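You operate a simulated robot arm through the tools that you are given. There is no shell and no other tool. Be economical: measure what you need, move in short steps, check, and stop when the job is done.

The job below is to be done with a simulated robot arm. You get a single attempt, and the scene is never put back.

## Task
Clamp the loose section, give drive one a short trial run and hand it back unlocked.
Fine: lock to its pocket, where it stays; switch on, start, stop, switch off again.

The check looks at the end state, three seconds after you hand in, the way a careful person would. Anything else that was tipped, shoved, dropped, spilled or broken makes it a failure.

## Robot
A 7-joint arm with a two-finger parallel gripper, hanging from a carriage that runs on a gantry, over the field with the corners [-2301, 112], [-2294, -1168], [6, -1157], [-1, 123] (x, y) and turns from -308 to 379 degrees about z. Base frame: it is fixed where the carriage stands at the start and does not move with it; the origin is on the floor, on the carriage's upright axis, x ahead of it, y to its left, z up. Lengths are in mm, angles in degrees, forces in N, time in s.
With the tool pointing down near the work surface it reaches from about 100 to 580 mm from the robot's upright axis, wherever it stands. Its first joint turns from -143.0 to 143.0 degrees. Places, roughly: black grip section [3500, 500, 1250]; drive one [-100, 600, 500]; drive one lock pocket [100, 400, 600]; drive one start button [-100, 300, 700]; drive one stop button [0, 300, 700]; drive one switch [-200, 400, 700]; drive two lock [3000, 500, 750]; drive two start button [2900, 300, 700]; drive two stop button [3000, 300, 700]; drive two switch [2800, 400, 700]; punched section [-2000, 250, 750]; trough one clamp [600, 500, 1000]; trough two clamp [3600, 500, 1100]. Payload 1.57 kg.
The tool frame sits at the grasp point between the pads (the TCP): z along the fingers, y along the line on which they close. The tips reach 30 mm beyond it. The gripper opens to 110 mm. The fingers are 24 mm wide and 12 mm thick; the gripper's body (48 by 112 mm) begins 78 mm behind the TCP.
Orientation is that of the tool frame in the base frame, as a unit quaternion [x, y, z, w]. With the fingers straight down and closing along the base's y, the tool's x points along the base's -x, its y along +y and its z along -z.

## Interface
- The arm moves only by the tool drive_tool. Its argument "steps" is a list of rows, each a list of 7 numbers: the shift along the base's x, y, z in units of 25 mm (1.0 is 25 mm), then the turn, a rotation vector about the base's x, y, z in units of 6 degrees (1.0 is 6 degrees), then the gripper command, from -1 (fully open) to 1 (shut), values between in proportion. In form: [[dx, dy, dz, rx, ry, rz, gripper], ...]. A call has 1 to 12 rows; each row shifts and turns the commanded pose from where the row before left it. A call with a number of a shift or a turn outside -1 to 1 is refused whole. Each row takes 0.2 s and may step no farther than 50 mm and 8.6 degrees from the row before; otherwise, or with a gripper value out of range, the whole call is refused. Where a pose cannot be reached the arm comes as near as it can. A force on the tool above 40 N (or 10 N above the force at the start of the call, whichever is more), or a blocked arm, ends the call early, and 0.2 s more pass. Each finger travels about 45 mm/s and halts on what it meets, pressing with about 36 N; the grip force reading is that of the motor and also rises with nothing between the fingers. The clock runs only during rows and for 0.2 s after the last one: add rows that do not move to give the fingers time. The reply holds the time, the measured pose of the TCP, the force on the tool along the base axes, the opening and the grip force, in the units named above and with some noise, with the torque about the TCP (base axes, N m) and any sound that the robot's microphone picked up, and new pictures: "pictures" is both (left out), scene, wrist or none.
- Cameras (640 x 400 px; columns grow to the right, rows downward): "scene" is now at [197, 58.1, 1772.7]; the picture's right is [0.97, 0.23, 0.00], its down [0.19, -0.84, -0.51] and it looks along [-0.12, 0.50, -0.86] (base axes); focal length 254 px, centre (320, 200). "wrist" rides on the gripper at [70, 16, -141] in the tool frame; the picture's right is [-0.23, 0.97, 0.00], its down [-0.86, -0.20, -0.48] and it looks along [-0.47, -0.11, 0.88] (tool axes); focal length 222 px, centre (320, 200). There is no depth. A picture from a camera that has moved, and an enlarged one, comes with that camera's place and axes in the base frame and with its lens. The place of the scene camera against the robot may be out by one fixed shift of up to 12 mm in any direction.
- move_column(by): slides the trunk up (or, below 0, down) by that many mm; the arm and the scene camera ride with it, the base frame stays. It gives what a move gives, with no picture.
- roll_base(legs): drives the robot by 1 to 6 legs, each [ahead, left, turn to the left] in mm, mm and degrees, along the robot's own axes; the way and the turn of a leg run together, so that a leg with both is an arc; at most 1500 mm and 180 degrees a leg. The arm and the cameras ride along, it lands a little off, and it stops where it bumps. It keeps to its track: a leg is cut to what the track allows. It gives what a move gives, and a new picture of the scene camera.
- turn_head(pan, tilt): turns the head with the scene camera to pan (to the left, within 155 degrees either way) and tilt (down, from -29 to 69), counted from straight ahead of the robot. It gives what a move gives, and a new picture of the scene camera.
- inspect(camera, box): a new picture of the part [left, top, right, bottom] of that camera's present view, enlarged. It takes no simulated time.
- hand_in(): hands the job in; it is judged then, once.

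Go step by step. Nothing tells you exact positions but the pictures and the camera data: compare them with the known pose of the tool, close in by small moves and look again before you grip or let go. The budget is 120 turns and 260 pictures, counting those below and the enlarged ones. Unless the task says otherwise, let go and move clear before handing in, and close with one line.

The tools are called after "Emit:" as a command line: name --pt "numbers of a row" for each row, then --argument value for the rest, lists and objects as JSON in quotes. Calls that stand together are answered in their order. drive_tool: Moves the arm, as the interface text tells. Its arguments: {"type":"object","properties":{"steps":{"type":"array","items":{"type":"array","items":{"type":"number"}}},"pictures":{"type":"string","enum":["both","scene","wrist","none"]}},"required":["steps"]} The other tools are called the same way: move_column (by) slides the trunk up or down; roll_base (legs) drives the base; turn_head (pan, tilt) turns the head that bears the scene camera; inspect (camera, box) takes an enlarged picture of a part of a camera's view; hand_in () hands the job in.

At the start:

```text
time_s: 0.0
eef_pos: [286.4, 590.0, 1338.4]
orientation: [0.0, 1.0, 0.001, 0.0]
wrist_force: [-0.2, 1.3, -0.4]
ft_torque: [0.02, -0.03, -0.02]
grip_width: 109.8
gripper_force: 0.0
trunk travel left (down, up): [-454.0, 141.0]
robot x, y, heading: [-2.5, -6.0, 0.1]
head pan, tilt: [103.1, 59.4]
```

scene: 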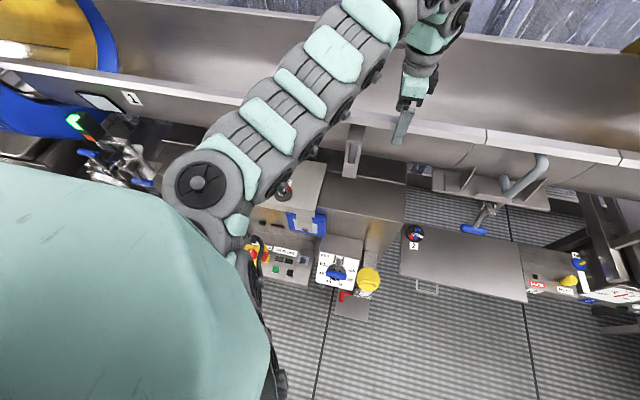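
wrist: 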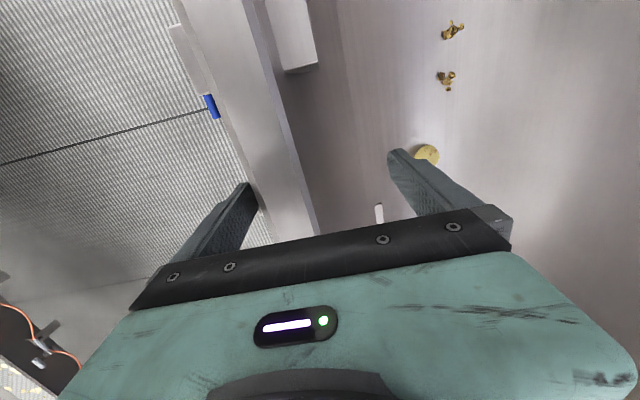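

I see a trough line above a control panel, with a switch, buttons and a lock near the centre. I'll look closer at these before moving.

Emit:
inspect --camera "scene" --box '[230, 170, 410, 330]'

Emit:
inspect --camera "scene" --box '[390, 120, 640, 310]'

Emit:
inspect --camera "scene" --box '[0, 60, 200, 200]'

```text
2.50 times, centred on (320, 250) of scene
camera zoom: at [197.0, 58.1, 1772.7], right [0.97, 0.23, 0.0], down [0.19, -0.84, -0.51], along [-0.12, 0.5, -0.86], focal length 634 px, centre (320, 75)
```

zoom: 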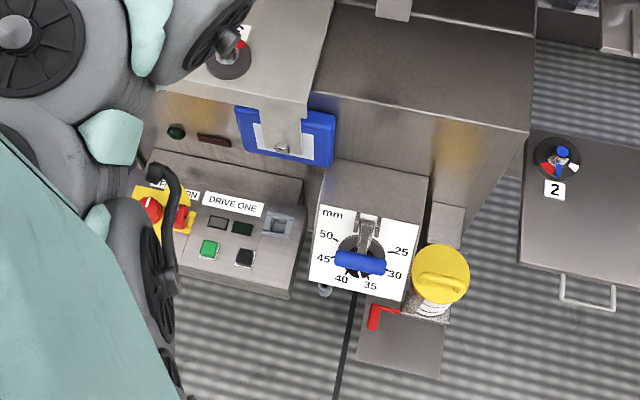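

```text
2.11 times, centred on (515, 215) of scene
camera zoom: at [197.0, 58.1, 1772.7], right [0.97, 0.23, 0.0], down [0.19, -0.84, -0.51], along [-0.12, 0.5, -0.86], focal length 534 px, centre (-90, 168)
```

zoom: 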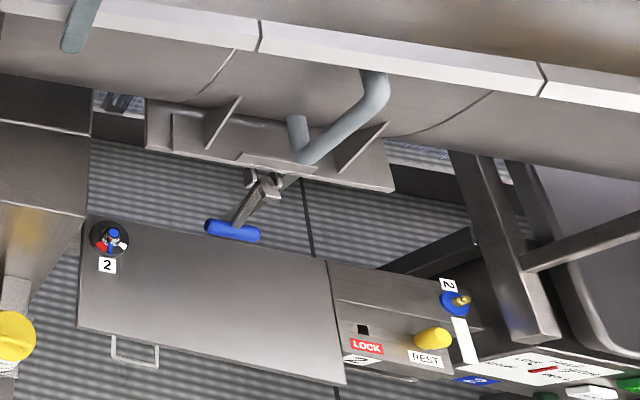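

```text
2.86 times, centred on (100, 130) of scene
camera zoom: at [197.0, 58.1, 1772.7], right [0.97, 0.23, 0.0], down [0.19, -0.84, -0.51], along [-0.12, 0.5, -0.86], focal length 724 px, centre (949, 400)
```

zoom: 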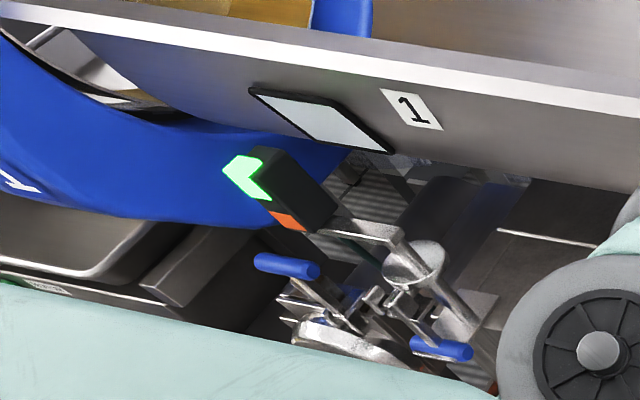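

The switch, buttons and padlock pocket are partly hidden by the arm. I'll look around with the head to map the line first.

Emit:
turn_head --pan 40 --tilt 45

Emit:
turn_head --pan 150 --tilt 40

Emit:
turn_head --pan 85 --tilt 50

```text
time_s: 1.3
eef_pos: [287.3, 590.5, 1339.1]
orientation: [-0.001, 1.0, 0.0, 0.001]
wrist_force: [-0.3, -0.3, -0.6]
ft_torque: [0.01, -0.01, 0.02]
grip_width: 109.9
gripper_force: 0.1
trunk travel left (down, up): [-454.0, 141.0]
robot x, y, heading: [4.4, 0.9, -0.2]
head pan, tilt: [40.0, 45.0]
camera scene: at [274.5, 44.8, 1791.4], right [0.64, -0.77, 0.0], down [-0.54, -0.46, -0.71], along [0.54, 0.45, -0.71], focal length 254 px, centre (320, 200)
```

scene: 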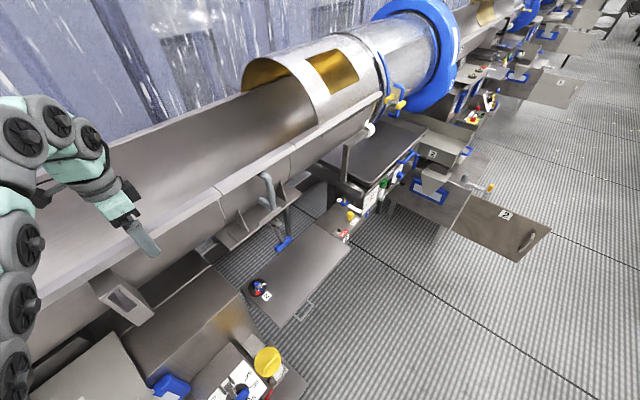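

```text
time_s: 3.2
eef_pos: [287.2, 589.9, 1338.2]
orientation: [0.0, 1.0, 0.001, 0.001]
wrist_force: [0.1, -1.1, 0.0]
ft_torque: [-0.02, 0.03, 0.02]
grip_width: 110.3
gripper_force: 0.2
trunk travel left (down, up): [-454.0, 141.0]
robot x, y, heading: [3.5, -4.2, -0.1]
head pan, tilt: [150.0, 40.0]
camera scene: at [138.7, 35.0, 1798.7], right [0.5, 0.87, 0.0], down [0.56, -0.32, -0.77], along [-0.66, 0.38, -0.64], focal length 254 px, centre (320, 200)
```

scene: 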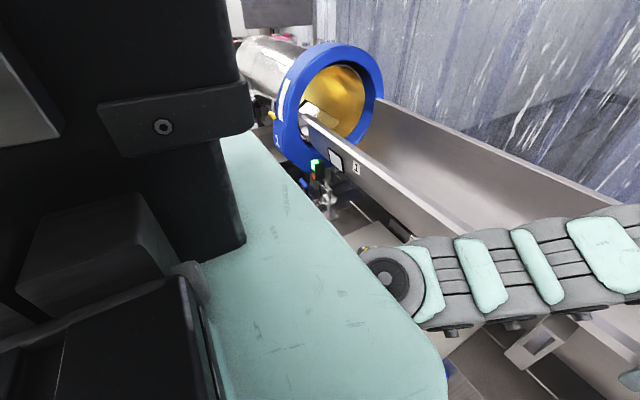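

```text
time_s: 4.6
eef_pos: [287.1, 591.2, 1338.1]
orientation: [0.0, 1.0, 0.001, 0.001]
wrist_force: [0.0, -0.1, 0.3]
ft_torque: [-0.02, -0.01, 0.01]
grip_width: 109.7
gripper_force: 0.0
trunk travel left (down, up): [-454.0, 141.0]
robot x, y, heading: [0.7, -0.3, -0.0]
head pan, tilt: [85.0, 50.0]
camera scene: at [219.0, 69.2, 1784.5], right [1.0, -0.09, 0.0], down [-0.07, -0.76, -0.64], along [0.06, 0.64, -0.77], focal length 254 px, centre (320, 200)
```

scene: 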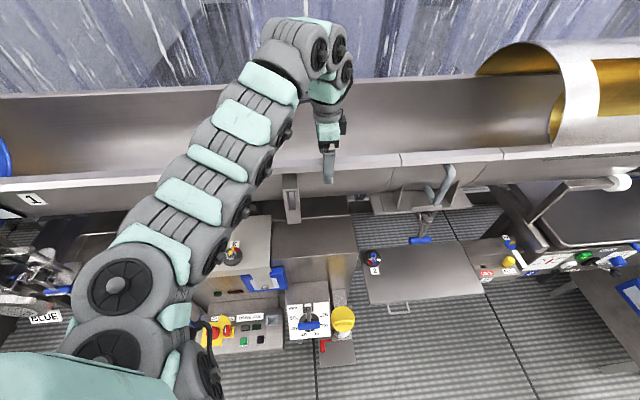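

Looking closer at the clamp and drive one panel from this angle.

Emit:
inspect --camera "scene" --box '[350, 140, 510, 260]'

Emit:
inspect --camera "scene" --box '[190, 220, 370, 370]'

Emit:
turn_head --pan 60 --tilt 65

```text
3.33 times, centred on (430, 200) of scene
camera zoom: at [219.0, 69.2, 1784.5], right [1.0, -0.09, 0.0], down [-0.07, -0.76, -0.64], along [0.06, 0.64, -0.77], focal length 845 px, centre (-47, 200)
```

zoom: 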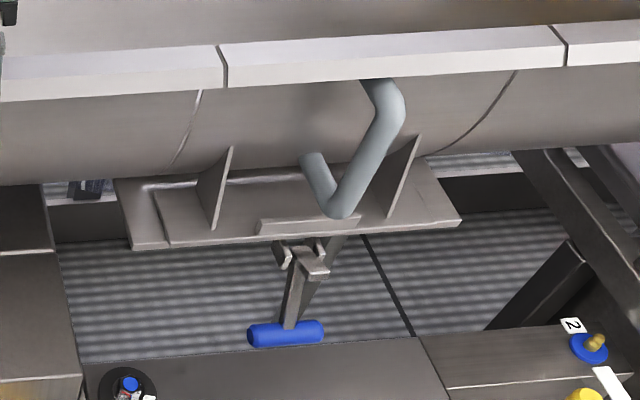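

```text
2.67 times, centred on (280, 295) of scene
camera zoom: at [219.0, 69.2, 1784.5], right [1.0, -0.09, 0.0], down [-0.07, -0.76, -0.64], along [0.06, 0.64, -0.77], focal length 676 px, centre (427, -53)
```

zoom: 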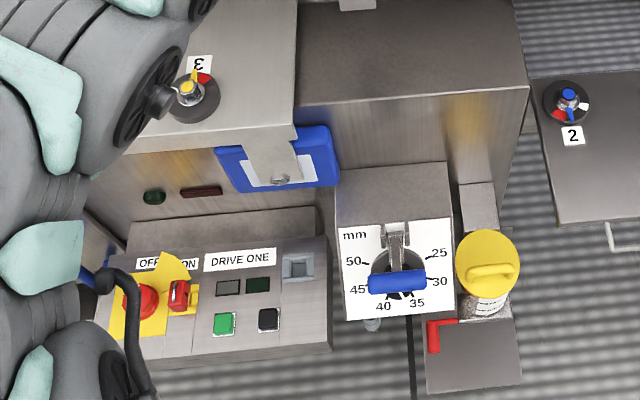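

```text
time_s: 5.5
eef_pos: [286.9, 591.9, 1338.0]
orientation: [0.0, 1.0, 0.0, 0.0]
wrist_force: [0.4, 0.1, 0.5]
ft_torque: [0.01, 0.02, 0.01]
grip_width: 110.0
gripper_force: 0.1
trunk travel left (down, up): [-454.0, 141.0]
robot x, y, heading: [-1.2, 0.1, 0.1]
head pan, tilt: [60.0, 65.0]
camera scene: at [242.6, 45.1, 1766.4], right [0.87, -0.5, 0.0], down [-0.45, -0.79, -0.42], along [0.21, 0.37, -0.91], focal length 254 px, centre (320, 200)
```

scene: 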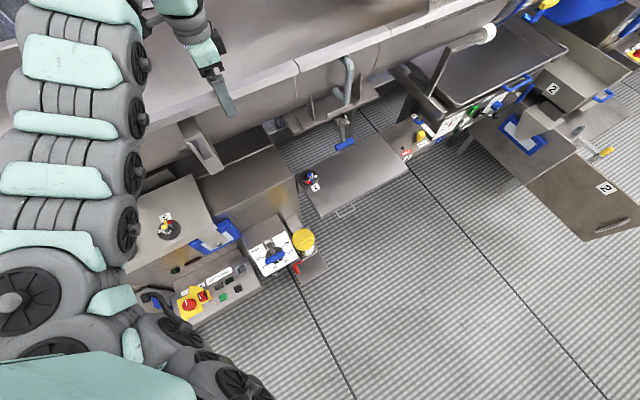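

I'll raise the trunk for clearance, then back the carriage off from the trough so I can see the panel unobstructed.

Emit:
move_column --by 140

Emit:
roll_base --legs '[[0, -600, 0]]'

Emit:
turn_head --pan 95 --tilt 45

```text
time_s: 7.1
eef_pos: [287.2, 591.3, 1478.4]
orientation: [0.0, 1.0, 0.001, 0.001]
wrist_force: [0.4, -0.5, -0.3]
ft_torque: [0.0, -0.01, 0.03]
grip_width: 109.9
gripper_force: 0.1
trunk travel left (down, up): [-594.0, 1.0]
robot x, y, heading: [0.3, -2.8, -0.1]
head pan, tilt: [60.0, 65.0]
```

```text
time_s: 10.5
eef_pos: [291.3, -17.6, 1477.9]
orientation: [0.006, 1.0, 0.001, 0.001]
wrist_force: [0.5, 0.4, 0.1]
ft_torque: [0.04, 0.01, 0.02]
grip_width: 110.0
gripper_force: 0.0
trunk travel left (down, up): [-594.0, 1.0]
robot x, y, heading: [-3.4, -601.6, -0.6]
head pan, tilt: [60.0, 65.0]
camera scene: at [239.5, -562.5, 1906.4], right [0.86, -0.51, 0.0], down [-0.46, -0.78, -0.42], along [0.22, 0.36, -0.91], focal length 254 px, centre (320, 200)
```

scene: 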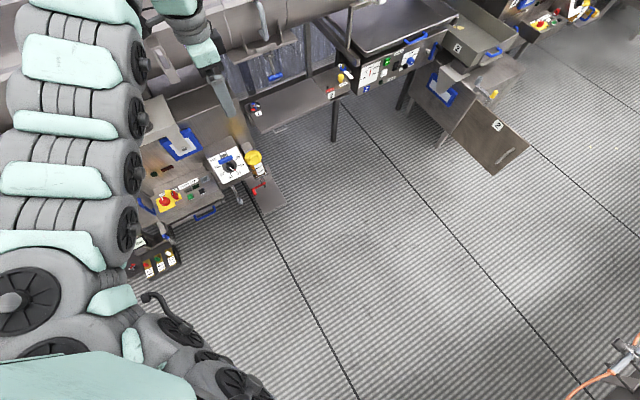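

```text
time_s: 11.6
eef_pos: [290.1, -18.6, 1478.9]
orientation: [0.006, 1.0, 0.001, 0.001]
wrist_force: [0.4, 0.1, 0.4]
ft_torque: [0.02, -0.01, -0.02]
grip_width: 110.3
gripper_force: 0.0
trunk travel left (down, up): [-594.0, 1.0]
robot x, y, heading: [-5.5, -598.6, -0.7]
head pan, tilt: [95.0, 45.0]
camera scene: at [202.5, -533.6, 1931.4], right [1.0, 0.07, 0.0], down [0.05, -0.71, -0.71], along [-0.05, 0.7, -0.71], focal length 254 px, centre (320, 200)
```

scene: 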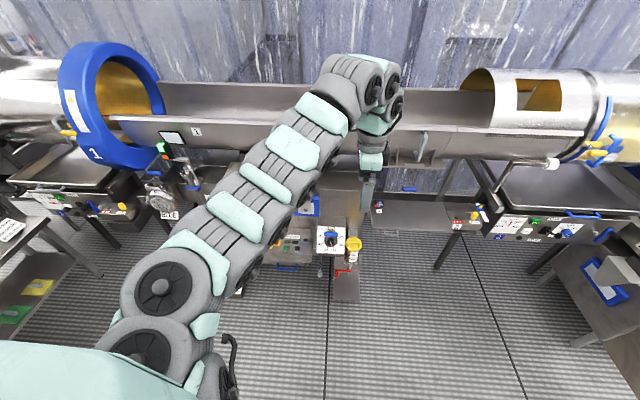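

The arm blocks the view, so I'll move the carriage to bring the wrist camera over drive one's panel, staying high.

Emit:
roll_base --legs '[[-420, 250, 0]]'

Emit:
drive_tool --pt "0 0 0 0 0 0 -1" --pictures "wrist"

```text
time_s: 14.4
eef_pos: [-116.9, 239.0, 1479.6]
orientation: [0.005, 1.0, 0.002, 0.001]
wrist_force: [0.2, 0.2, 0.1]
ft_torque: [-0.02, -0.01, 0.0]
grip_width: 109.9
gripper_force: 0.1
trunk travel left (down, up): [-594.0, 1.0]
robot x, y, heading: [-409.5, -348.6, -0.7]
head pan, tilt: [95.0, 45.0]
camera scene: at [-204.2, -276.9, 1931.5], right [1.0, 0.08, 0.0], down [0.05, -0.7, -0.71], along [-0.05, 0.7, -0.71], focal length 254 px, centre (320, 200)
```

scene: 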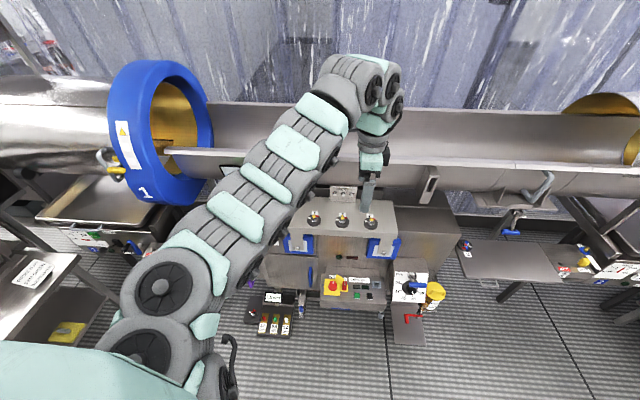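

```text
time_s: 14.8
eef_pos: [-117.4, 239.5, 1478.2]
orientation: [0.005, 1.0, 0.0, 0.001]
wrist_force: [0.9, 0.7, -0.4]
ft_torque: [0.02, 0.03, 0.02]
grip_width: 110.1
gripper_force: 0.1
trunk travel left (down, up): [-594.0, 1.0]
robot x, y, heading: [-414.6, -347.1, -0.7]
head pan, tilt: [95.0, 45.0]
camera wrist: at [-188.1, 256.1, 1619.9], right [0.24, 0.97, 0.0], down [0.85, -0.21, 0.48], along [0.47, -0.11, -0.88], focal length 222 px, centre (320, 200)
```

wrist: 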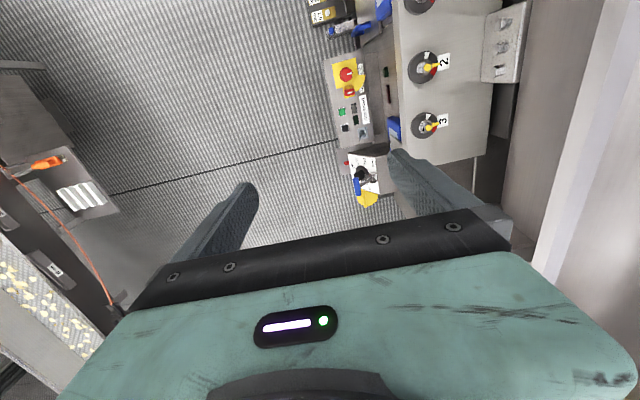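

Good: the panel is now clear in the scene view; I'll enlarge it and the neighbouring clamp.

Emit:
inspect --camera "scene" --box '[300, 235, 450, 330]'

Emit:
inspect --camera "scene" --box '[450, 150, 600, 250]'

Emit:
inspect --camera "scene" --box '[20, 60, 240, 260]'

```text
4.21 times, centred on (375, 282) of scene
camera zoom: at [-204.2, -276.9, 1931.5], right [1.0, 0.08, 0.0], down [0.05, -0.7, -0.71], along [-0.05, 0.7, -0.71], focal length 1068 px, centre (88, -147)
```

zoom: 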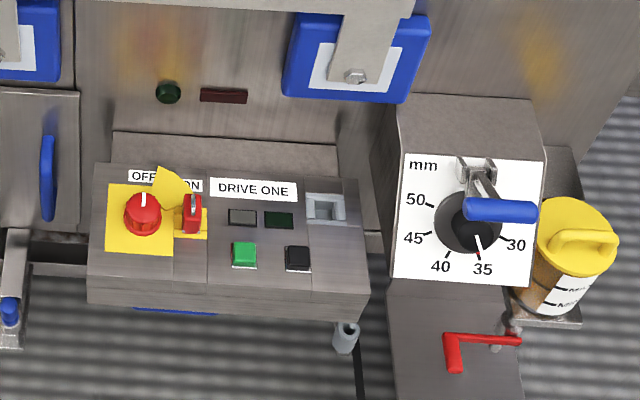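

```text
4.00 times, centred on (525, 200) of scene
camera zoom: at [-204.2, -276.9, 1931.5], right [1.0, 0.08, 0.0], down [0.05, -0.7, -0.71], along [-0.05, 0.7, -0.71], focal length 1014 px, centre (-500, 200)
```

zoom: 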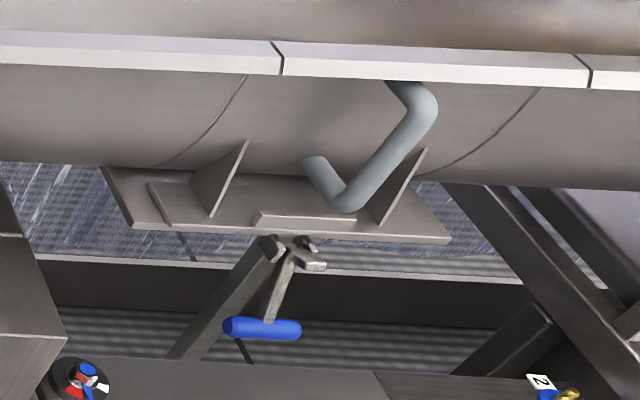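

```text
2.00 times, centred on (130, 160) of scene
camera zoom: at [-204.2, -276.9, 1931.5], right [1.0, 0.08, 0.0], down [0.05, -0.7, -0.71], along [-0.05, 0.7, -0.71], focal length 507 px, centre (700, 280)
```

zoom: 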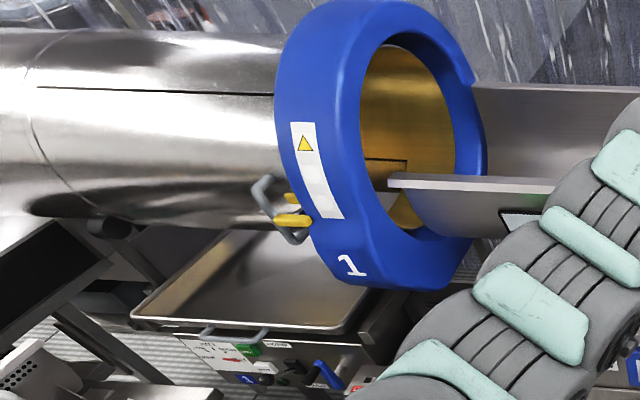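

The clamp's blue handle computes to about (620, 507, 999), with its pivot at about (637, 568, 1061), so it is hanging open. I'll go to the right end of the track, turn, and tilt the tool horizontal to see it up close.

Emit:
roll_base --legs '[[0, -150, 0], [412, 0, 0], [0, 0, -25]]'

Emit:
drive_tool --pt "0 0 -1 1 0 0 -1" --pt "0 0 -1 1 0 0 -1" --pt "0 0 -1 1 0 0 -1" --pt "0 0 -1 1 0 0 -1" --pt "0 0 -1 1 0 0 -1" --pt "0 0 -1 1 0 0 -1" --pt "0 0 -1 1 0 0 -1" --pt "0 0 -1 1 0 0 -1" --pt "0 0 -1 1 0 0 -1" --pt "0 0 -1 1 0 0 -1" --pt "0 0 -1 1 0 0 -1" --pt "0 0 -1 1 0 0 -1" --pictures "both"

```text
time_s: 19.6
eef_pos: [513.0, -95.3, 1478.5]
orientation: [0.223, 0.975, 0.001, 0.001]
wrist_force: [-0.1, 0.0, -0.2]
ft_torque: [0.0, 0.04, 0.02]
grip_width: 110.0
gripper_force: 0.1
trunk travel left (down, up): [-594.0, 1.0]
robot x, y, heading: [-2.1, -507.2, -25.5]
head pan, tilt: [95.0, 45.0]
camera scene: at [217.1, -529.5, 1931.5], right [0.93, -0.36, 0.0], down [-0.25, -0.66, -0.71], along [0.25, 0.66, -0.71], focal length 254 px, centre (320, 200)
```

scene: 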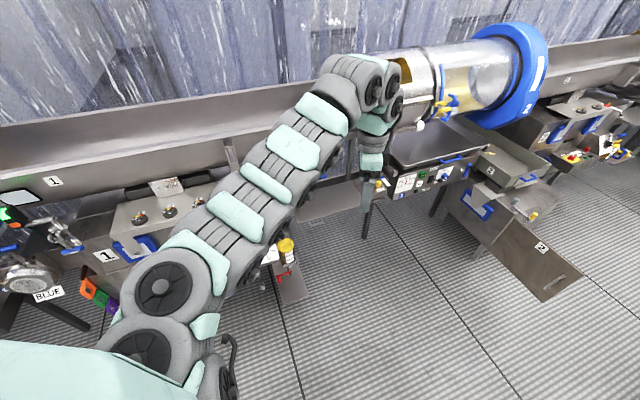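

```text
time_s: 22.2
eef_pos: [504.2, -27.1, 1185.7]
orientation: [0.188, 0.817, 0.532, -0.12]
wrist_force: [1.0, 0.7, -0.3]
ft_torque: [-0.04, -0.03, 0.01]
grip_width: 110.2
gripper_force: 0.2
out of reach, approached as far as the arm can: row 2, 3, 4
trunk travel left (down, up): [-594.0, 1.0]
robot x, y, heading: [-5.7, -502.1, -25.9]
head pan, tilt: [95.0, 45.0]
camera scene: at [217.0, -529.3, 1931.5], right [0.93, -0.35, 0.0], down [-0.25, -0.66, -0.71], along [0.25, 0.66, -0.71], focal length 254 px, centre (320, 200)
camera wrist: at [446.5, -138.2, 1283.6], right [0.63, 0.31, 0.71], down [0.68, -0.66, -0.31], along [0.37, 0.68, -0.63], focal length 222 px, centre (320, 200)
```

scene: 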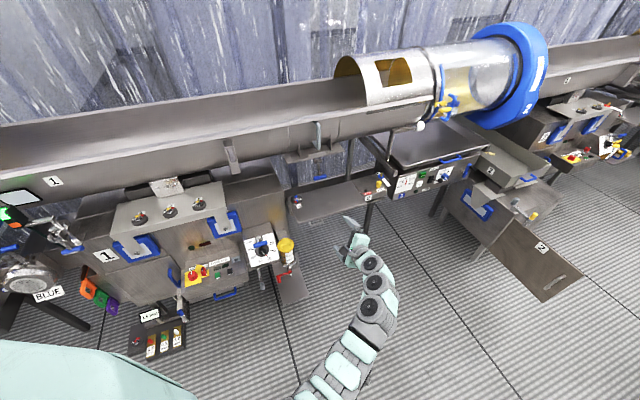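
wrist: 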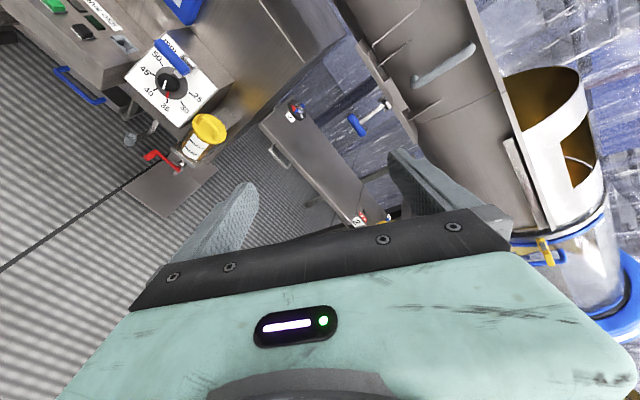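

The view is clear now. I'll finish tilting to horizontal, lower, and move the base closer.

Emit:
drive_tool --pt "0 0 -1 1 0 0 -1" --pt "0 0 -1 1 0 0 -1" --pt "0 0 -1 1 0 0 -1" --pt "0 0 -1 0 0 0 -1" --pt "0 0 -1 0 0 0 -1" --pt "0 0 -1 0 0 0 -1" --pictures "none"

Emit:
roll_base --legs '[[-170, 356, 0]]'

Emit:
drive_tool --pt "0 0 0 0 0 0 -1" --pictures "wrist"

```text
time_s: 23.6
eef_pos: [496.8, -27.4, 1072.8]
orientation: [0.166, 0.724, 0.653, -0.15]
wrist_force: [-0.5, -0.1, -0.4]
ft_torque: [0.0, 0.01, -0.07]
grip_width: 110.1
gripper_force: 0.0
out of reach, approached as far as the arm can: row 5, 6
trunk travel left (down, up): [-594.0, 1.0]
robot x, y, heading: [0.1, -504.6, -25.5]
head pan, tilt: [95.0, 45.0]
```

```text
time_s: 26.1
eef_pos: [501.7, 364.6, 1074.0]
orientation: [0.167, 0.724, 0.653, -0.148]
wrist_force: [0.2, -0.9, -0.3]
ft_torque: [-0.01, -0.01, -0.01]
grip_width: 110.2
gripper_force: 0.0
trunk travel left (down, up): [-594.0, 1.0]
robot x, y, heading: [-3.4, -107.7, -26.0]
head pan, tilt: [95.0, 45.0]
camera scene: at [219.7, -135.9, 1931.5], right [0.93, -0.36, 0.0], down [-0.25, -0.66, -0.71], along [0.25, 0.66, -0.71], focal length 254 px, centre (320, 200)
```

scene: 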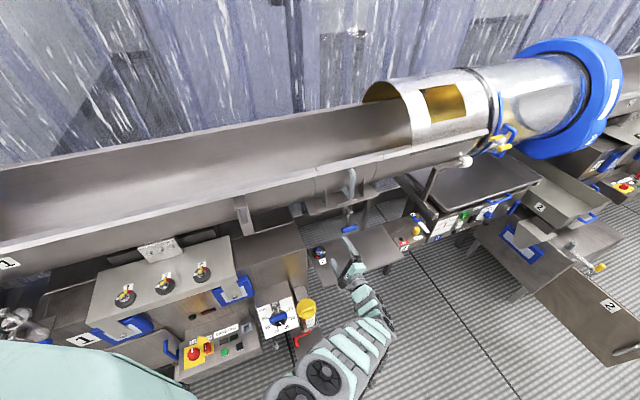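

```text
time_s: 26.5
eef_pos: [501.5, 365.3, 1072.6]
orientation: [0.167, 0.724, 0.653, -0.149]
wrist_force: [-0.1, 0.0, -0.8]
ft_torque: [-0.04, 0.0, 0.0]
grip_width: 109.6
gripper_force: 0.1
trunk travel left (down, up): [-594.0, 1.0]
robot x, y, heading: [0.1, -106.3, -26.0]
head pan, tilt: [95.0, 45.0]
camera wrist: at [444.0, 229.6, 1133.4], right [0.63, 0.08, 0.77], down [0.68, -0.54, -0.5], along [0.38, 0.84, -0.39], focal length 222 px, centre (320, 200)
```

wrist: 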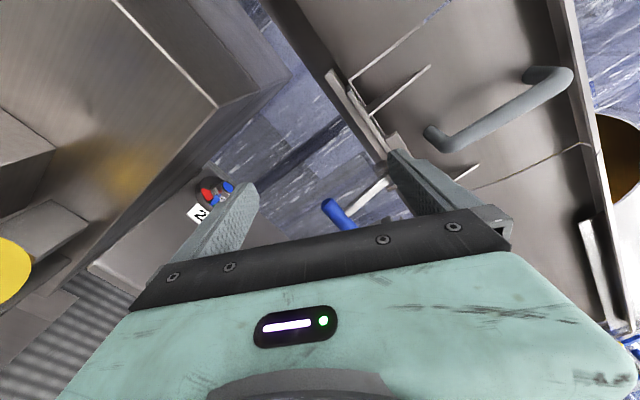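

I'll level the closing axis vertically (roll −26° about y) and look at the clamp with both cameras.

Emit:
drive_tool --pt "0 0 0 0 -1 0 -1" --pt "0 0 0 0 -1 0 -1" --pt "0 0 0 0 -1 0 -1" --pt "0 0 0 0 -1 0 -1" --pt "0 0 0 0.5 -0.3 0 -1" --pictures "wrist"

Emit:
inspect --camera "scene" --box '[280, 140, 440, 280]'

Emit:
inspect --camera "wrist" --box '[240, 0, 560, 240]'

```text
time_s: 27.7
eef_pos: [500.9, 365.3, 1074.5]
orientation: [0.028, 0.739, 0.673, 0.006]
wrist_force: [0.6, -0.8, 0.2]
ft_torque: [0.01, -0.04, 0.01]
grip_width: 110.2
gripper_force: 0.0
out of reach, approached as far as the arm can: row 5
trunk travel left (down, up): [-594.0, 1.0]
robot x, y, heading: [3.2, -109.0, -25.9]
head pan, tilt: [95.0, 45.0]
camera wrist: at [424.7, 230.2, 1105.6], right [0.26, 0.08, 0.96], down [0.82, -0.54, -0.18], along [0.5, 0.84, -0.2], focal length 222 px, centre (320, 200)
```

wrist: 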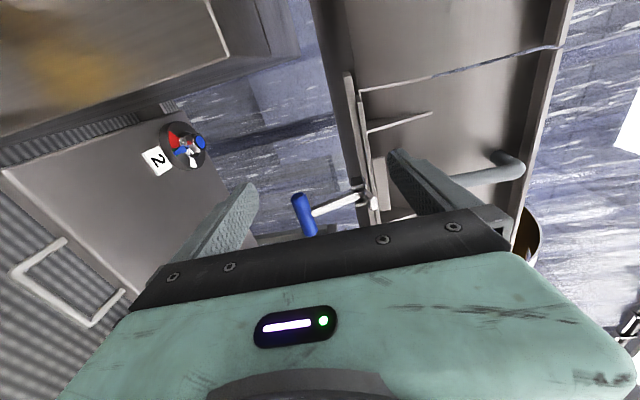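

```text
2.86 times, centred on (360, 210) of scene
camera zoom: at [219.7, -135.9, 1931.5], right [0.93, -0.36, 0.0], down [-0.25, -0.66, -0.71], along [0.25, 0.66, -0.71], focal length 724 px, centre (206, 171)
```

zoom: 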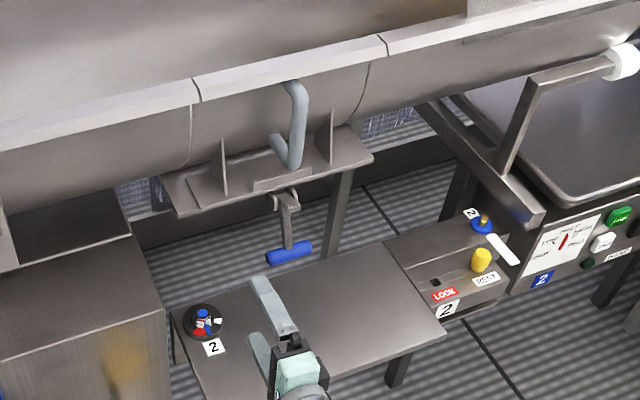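

```text
1.67 times, centred on (400, 120) of wrist
camera zoom: at [424.7, 230.2, 1105.6], right [0.26, 0.08, 0.96], down [0.82, -0.54, -0.18], along [0.5, 0.84, -0.2], focal length 370 px, centre (187, 333)
```

zoom: 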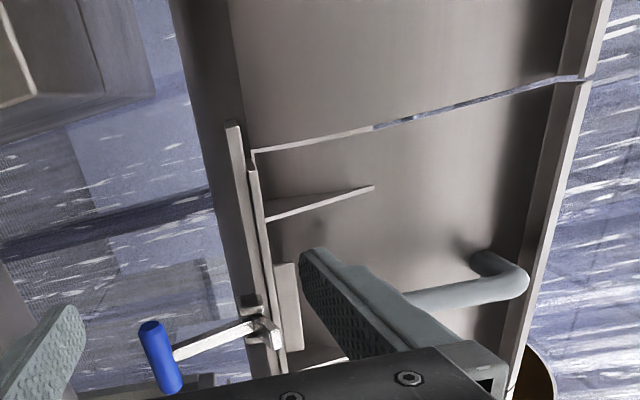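

The lever hangs down and out from the plate's front edge. I'll look at trough two's clamp to see what closed looks like.

Emit:
turn_head --pan 38 --tilt 18

Emit:
inspect --camera "scene" --box '[280, 140, 400, 230]'

```text
time_s: 28.9
eef_pos: [501.0, 366.1, 1074.3]
orientation: [0.028, 0.739, 0.673, 0.005]
wrist_force: [0.1, 0.0, -0.4]
ft_torque: [-0.03, -0.01, -0.01]
grip_width: 109.9
gripper_force: 0.0
trunk travel left (down, up): [-594.0, 1.0]
robot x, y, heading: [0.6, -109.6, -25.9]
head pan, tilt: [38.0, 18.0]
camera scene: at [281.9, -192.3, 1973.3], right [0.21, -0.98, 0.0], down [-0.3, -0.06, -0.95], along [0.93, 0.2, -0.31], focal length 254 px, centre (320, 200)
```

scene: 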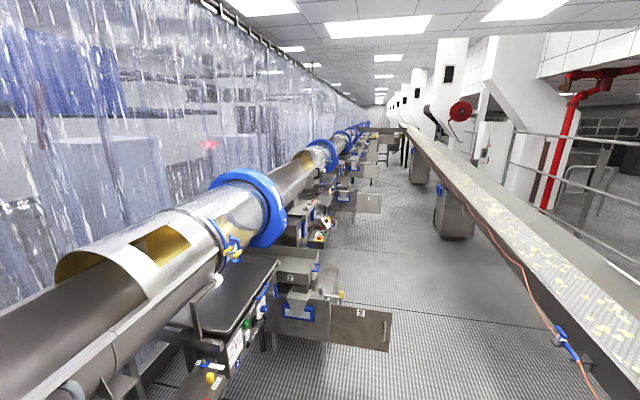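

```text
4.44 times, centred on (340, 185) of scene
camera zoom: at [281.9, -192.3, 1973.3], right [0.21, -0.98, 0.0], down [-0.3, -0.06, -0.95], along [0.93, 0.2, -0.31], focal length 1127 px, centre (231, 267)
```

zoom: 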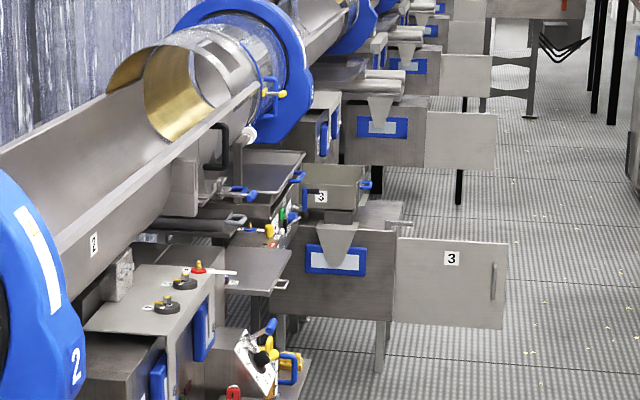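

Emit:
inspect --camera "scene" --box '[308, 160, 348, 190]'

```text
13.33 times, centred on (328, 175) of scene
camera zoom: at [281.9, -192.3, 1973.3], right [0.21, -0.98, 0.0], down [-0.3, -0.06, -0.95], along [0.93, 0.2, -0.31], focal length 3381 px, centre (213, 533)
```

zoom: 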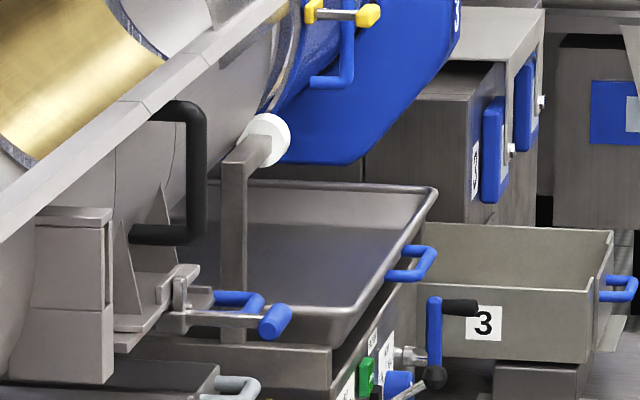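

On trough two the closed lever stands straight out with its jaw over the foot plate. So I need to push trough one's handle up from −45° to level. I'll retract, lower and bring the base nearer.

Emit:
drive_tool --pt "0 -1 0 0.5 0 0 0" --pt "0 -1 0 0.5 0 0 1" --pt "0 -1 0 0 0 0 1" --pt "0 -1 0 0 0 0 1" --pt "0 -1 0 0 0 0 1" --pt "0 -1 0 0 0 0 1" --pictures "none"

Emit:
move_column --by -130

Emit:
roll_base --legs '[[-88, 180, 0]]'

Emit:
turn_head --pan 85 --tilt 45

```text
time_s: 30.3
eef_pos: [501.1, 216.4, 1074.1]
orientation: [0.028, 0.703, 0.711, 0.005]
wrist_force: [-0.6, 1.1, -0.5]
ft_torque: [-0.02, 0.01, -0.03]
grip_width: 0.1
gripper_force: 6.8
trunk travel left (down, up): [-594.0, 1.0]
robot x, y, heading: [-0.6, -108.7, -25.8]
head pan, tilt: [38.0, 18.0]
```

```text
time_s: 31.9
eef_pos: [502.5, 215.8, 943.9]
orientation: [0.029, 0.703, 0.711, 0.004]
wrist_force: [-0.3, 0.6, -0.5]
ft_torque: [0.01, -0.02, 0.01]
grip_width: 0.2
gripper_force: 21.1
trunk travel left (down, up): [-464.0, 131.0]
robot x, y, heading: [0.9, -106.2, -26.0]
head pan, tilt: [38.0, 18.0]
```

```text
time_s: 33.5
eef_pos: [499.3, 413.0, 943.5]
orientation: [0.029, 0.703, 0.711, 0.004]
wrist_force: [0.3, 0.0, 0.4]
ft_torque: [0.02, 0.01, 0.03]
grip_width: 0.0
gripper_force: 21.5
trunk travel left (down, up): [-464.0, 131.0]
robot x, y, heading: [0.4, 90.8, -26.2]
head pan, tilt: [38.0, 18.0]
camera scene: at [279.6, 5.0, 1843.4], right [0.21, -0.98, 0.0], down [-0.3, -0.06, -0.95], along [0.93, 0.2, -0.31], focal length 254 px, centre (320, 200)
```

scene: 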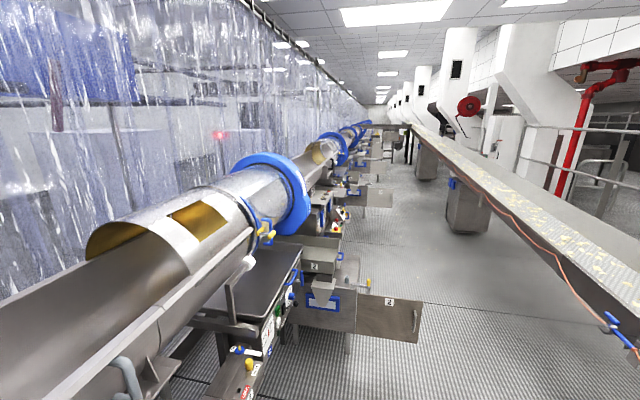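

```text
time_s: 34.6
eef_pos: [499.6, 412.0, 944.5]
orientation: [0.028, 0.703, 0.711, 0.005]
wrist_force: [-0.4, -0.6, -0.8]
ft_torque: [0.01, 0.01, 0.0]
grip_width: 0.0
gripper_force: 21.2
trunk travel left (down, up): [-464.0, 131.0]
robot x, y, heading: [-0.6, 90.1, -26.0]
head pan, tilt: [85.0, 45.0]
camera scene: at [230.3, 55.3, 1801.5], right [0.86, -0.52, 0.0], down [-0.36, -0.61, -0.71], along [0.36, 0.61, -0.71], focal length 254 px, centre (320, 200)
```

scene: 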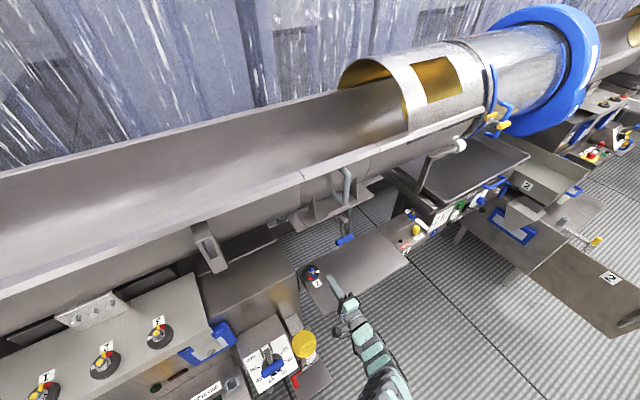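

Now I'll move the closed fingertips right (+x) to stand under and in front of the handle, then look.

Emit:
drive_tool --pt "1 0 0 0 0 0 1" --pt "1 0 0 0 0 0 1" --pt "1 0 0 0 0 0 1" --pt "1 0 0 0 0 0 1" --pt "0.8 0 0 0 0 0 1" --pictures "both"

Emit:
inspect --camera "scene" --box '[290, 170, 410, 310]'

Emit:
inspect --camera "wrist" --box '[240, 60, 480, 240]'

```text
time_s: 35.9
eef_pos: [552.7, 411.7, 957.0]
orientation: [0.028, 0.703, 0.711, 0.004]
wrist_force: [-0.7, -1.1, 0.3]
ft_torque: [0.01, -0.01, 0.0]
grip_width: 0.1
gripper_force: 21.4
out of reach, approached as far as the arm can: row 2, 3, 4, 5
trunk travel left (down, up): [-464.0, 131.0]
robot x, y, heading: [0.7, 91.4, -25.9]
head pan, tilt: [85.0, 45.0]
camera scene: at [230.5, 55.5, 1801.6], right [0.86, -0.52, 0.0], down [-0.36, -0.61, -0.71], along [0.36, 0.61, -0.71], focal length 254 px, centre (320, 200)
camera wrist: at [474.8, 274.3, 975.1], right [0.26, -0.02, 0.97], down [0.82, -0.52, -0.23], along [0.5, 0.86, -0.11], focal length 222 px, centre (320, 200)
```

scene: 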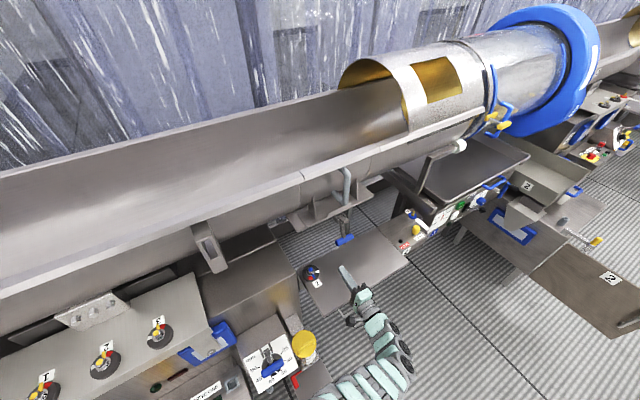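
wrist: 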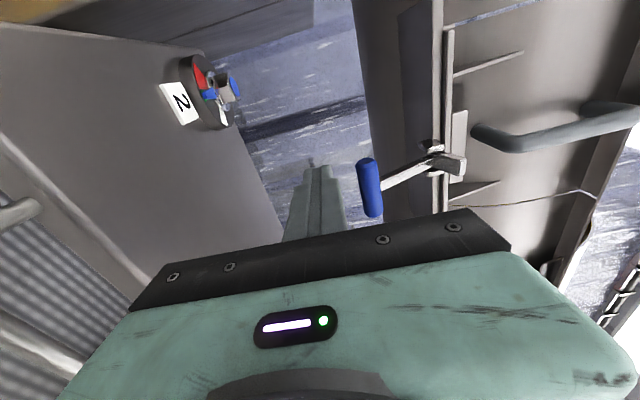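

```text
2.86 times, centred on (350, 240) of scene
camera zoom: at [230.5, 55.5, 1801.6], right [0.86, -0.52, 0.0], down [-0.36, -0.61, -0.71], along [0.36, 0.61, -0.71], focal length 724 px, centre (234, 86)
```

zoom: 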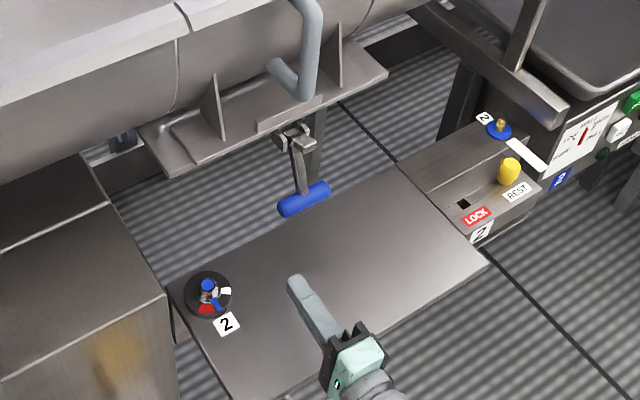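

```text
2.22 times, centred on (360, 150) of wrist
camera zoom: at [474.8, 274.3, 975.1], right [0.26, -0.02, 0.97], down [0.82, -0.52, -0.23], along [0.5, 0.86, -0.11], focal length 494 px, centre (231, 311)
```

zoom: 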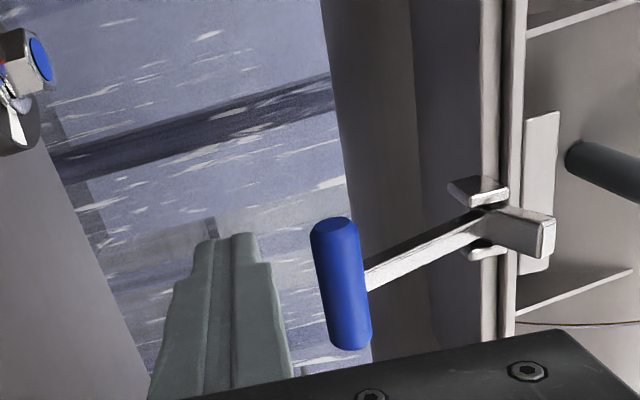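

The handle is out of reach with the tool pointing along y, so I'll yaw it outward (about −50°) to gain reach.

Emit:
drive_tool --pt "-0.8 0 -0.3 0 0 -1 1" --pt "0 0 0 0 0 -1 1" --pt "0 0 0 0 0 -1 1" --pt "0 0 0 0 0 -1 1" --pt "0 0 0 0 0 -1 1" --pt "0 0 0 0 0 -1 1" --pt "0 0 0 0 0 -1 1" --pt "0 0 0 0 0 -1 1" --pictures "wrist"

```text
time_s: 37.6
eef_pos: [530.9, 413.2, 948.7]
orientation: [0.313, 0.63, 0.647, 0.294]
wrist_force: [0.3, 0.1, 0.4]
ft_torque: [0.01, 0.03, 0.05]
grip_width: 0.1
gripper_force: 21.4
trunk travel left (down, up): [-464.0, 131.0]
robot x, y, heading: [-1.5, 90.1, -26.0]
head pan, tilt: [85.0, 45.0]
camera wrist: at [376.3, 377.2, 966.2], right [0.16, -0.21, 0.97], down [0.17, -0.96, -0.23], along [0.97, 0.2, -0.12], focal length 222 px, centre (320, 200)
```

wrist: 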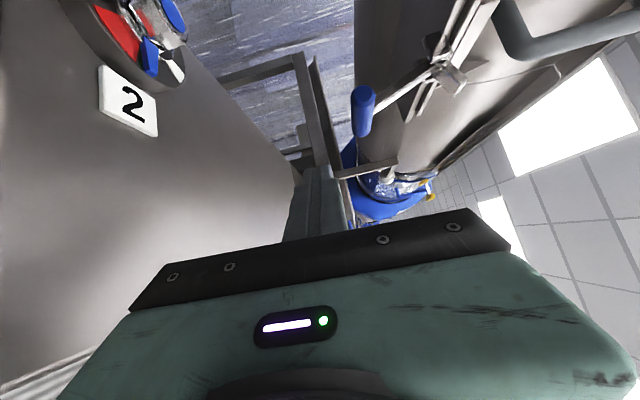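

Emit:
drive_tool --pt "0.82 0.8 0 0 0 0 1" --pt "0.82 0.8 0 0 0 0 1" --pt "0.82 0.8 0 0 0 0 1" --pt "0.82 0.8 0 0 0 0 1" --pictures "both"

Emit:
inspect --camera "scene" --box '[290, 170, 410, 310]'

```text
time_s: 38.5
eef_pos: [530.2, 528.7, 942.4]
orientation: [0.265, 0.655, 0.663, 0.245]
wrist_force: [6.0, -35.7, 8.1]
ft_torque: [0.09, 1.39, 5.82]
grip_width: 0.3
gripper_force: 21.9
trunk travel left (down, up): [-464.0, 131.0]
robot x, y, heading: [-1.9, 87.2, -26.2]
head pan, tilt: [85.0, 45.0]
stopped in row 4: the force on the tool passed its limit at 177 N (the readings are from after the stop); the commanded pose is now the measured one
camera scene: at [231.0, 50.9, 1802.1], right [0.85, -0.52, 0.0], down [-0.37, -0.61, -0.7], along [0.37, 0.6, -0.71], focal length 254 px, centre (320, 200)
camera wrist: at [381.2, 470.2, 961.2], right [0.19, -0.17, 0.97], down [0.3, -0.93, -0.23], along [0.93, 0.34, -0.12], focal length 222 px, centre (320, 200)
```

scene: 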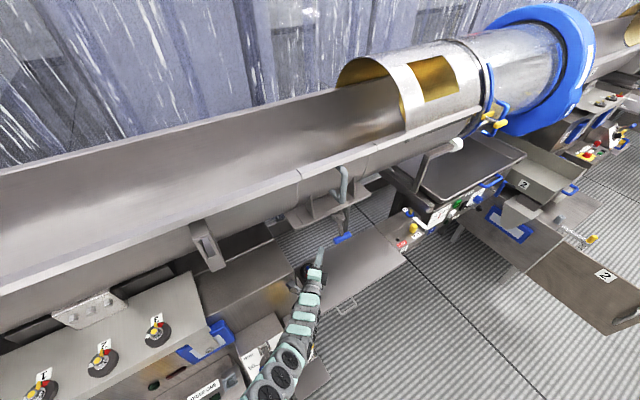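
wrist: 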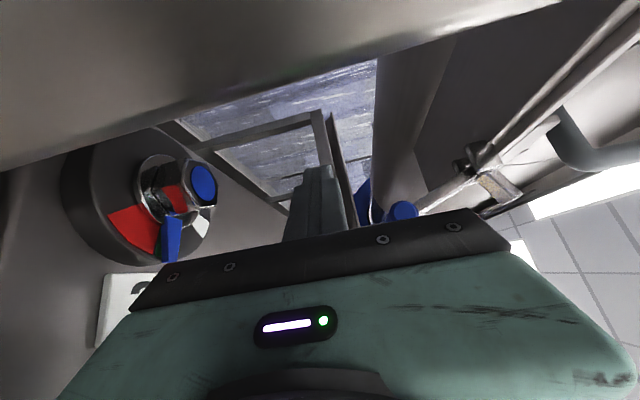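

```text
2.86 times, centred on (350, 240) of scene
camera zoom: at [231.0, 50.9, 1802.1], right [0.85, -0.52, 0.0], down [-0.37, -0.61, -0.7], along [0.37, 0.6, -0.71], focal length 724 px, centre (234, 86)
```

zoom: 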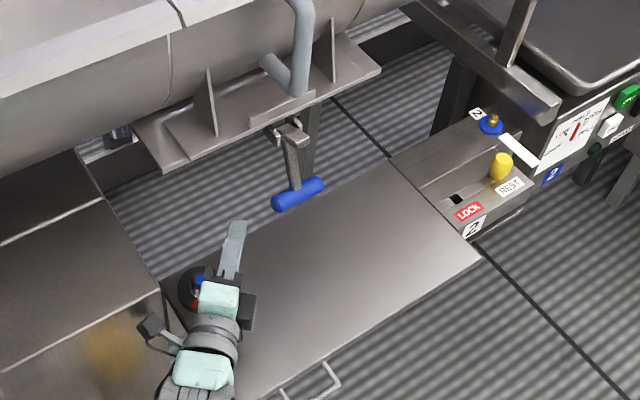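

The hand struck something (177 N), probably the wrist or camera against the drive housing corner. I'll back straight out, away from it, and check.

Emit:
drive_tool --pt "0 -0.5 0 0 0 0 1" --pt "0 -0.8 0 0 0 0 1" --pt "0 -1 0 0 0 0 1" --pt "0 -1 0 0 0 0 1" --pt "0 -1 0 0 0 0 1" --pictures "both"

Emit:
inspect --camera "scene" --box '[150, 180, 400, 380]'

```text
time_s: 39.7
eef_pos: [523.3, 433.9, 944.6]
orientation: [0.264, 0.655, 0.666, 0.241]
wrist_force: [0.1, 0.7, -0.2]
ft_torque: [0.02, 0.03, -0.01]
grip_width: 0.0
gripper_force: 21.3
trunk travel left (down, up): [-464.0, 131.0]
robot x, y, heading: [-1.7, 92.7, -25.9]
head pan, tilt: [85.0, 45.0]
camera scene: at [230.3, 54.3, 1801.5], right [0.86, -0.52, 0.0], down [-0.37, -0.6, -0.71], along [0.37, 0.6, -0.71], focal length 254 px, centre (320, 200)
camera wrist: at [377.0, 373.8, 962.8], right [0.19, -0.18, 0.96], down [0.31, -0.92, -0.23], along [0.93, 0.35, -0.12], focal length 222 px, centre (320, 200)
```

scene: 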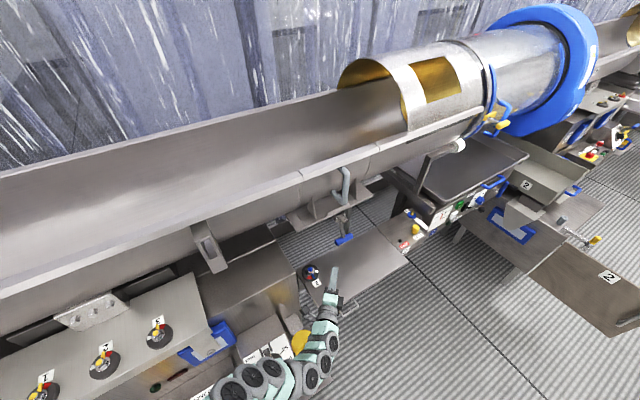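
wrist: 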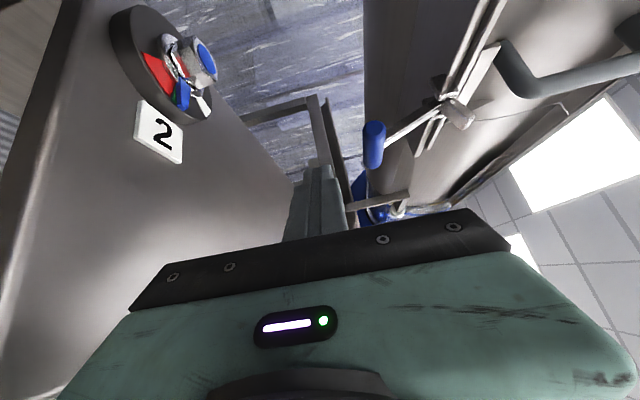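

```text
2.00 times, centred on (275, 280) of scene
camera zoom: at [230.3, 54.3, 1801.5], right [0.86, -0.52, 0.0], down [-0.37, -0.6, -0.71], along [0.37, 0.6, -0.71], focal length 507 px, centre (410, 40)
```

zoom: 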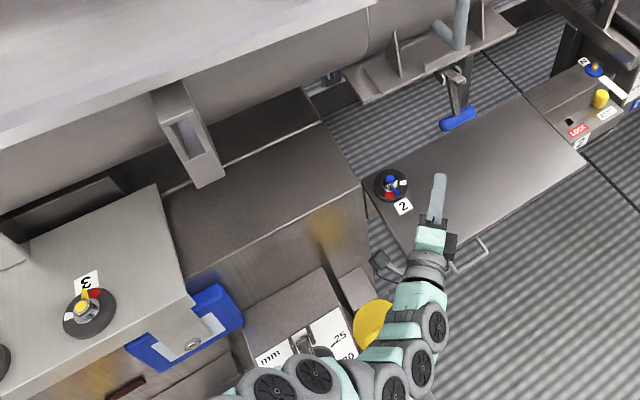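

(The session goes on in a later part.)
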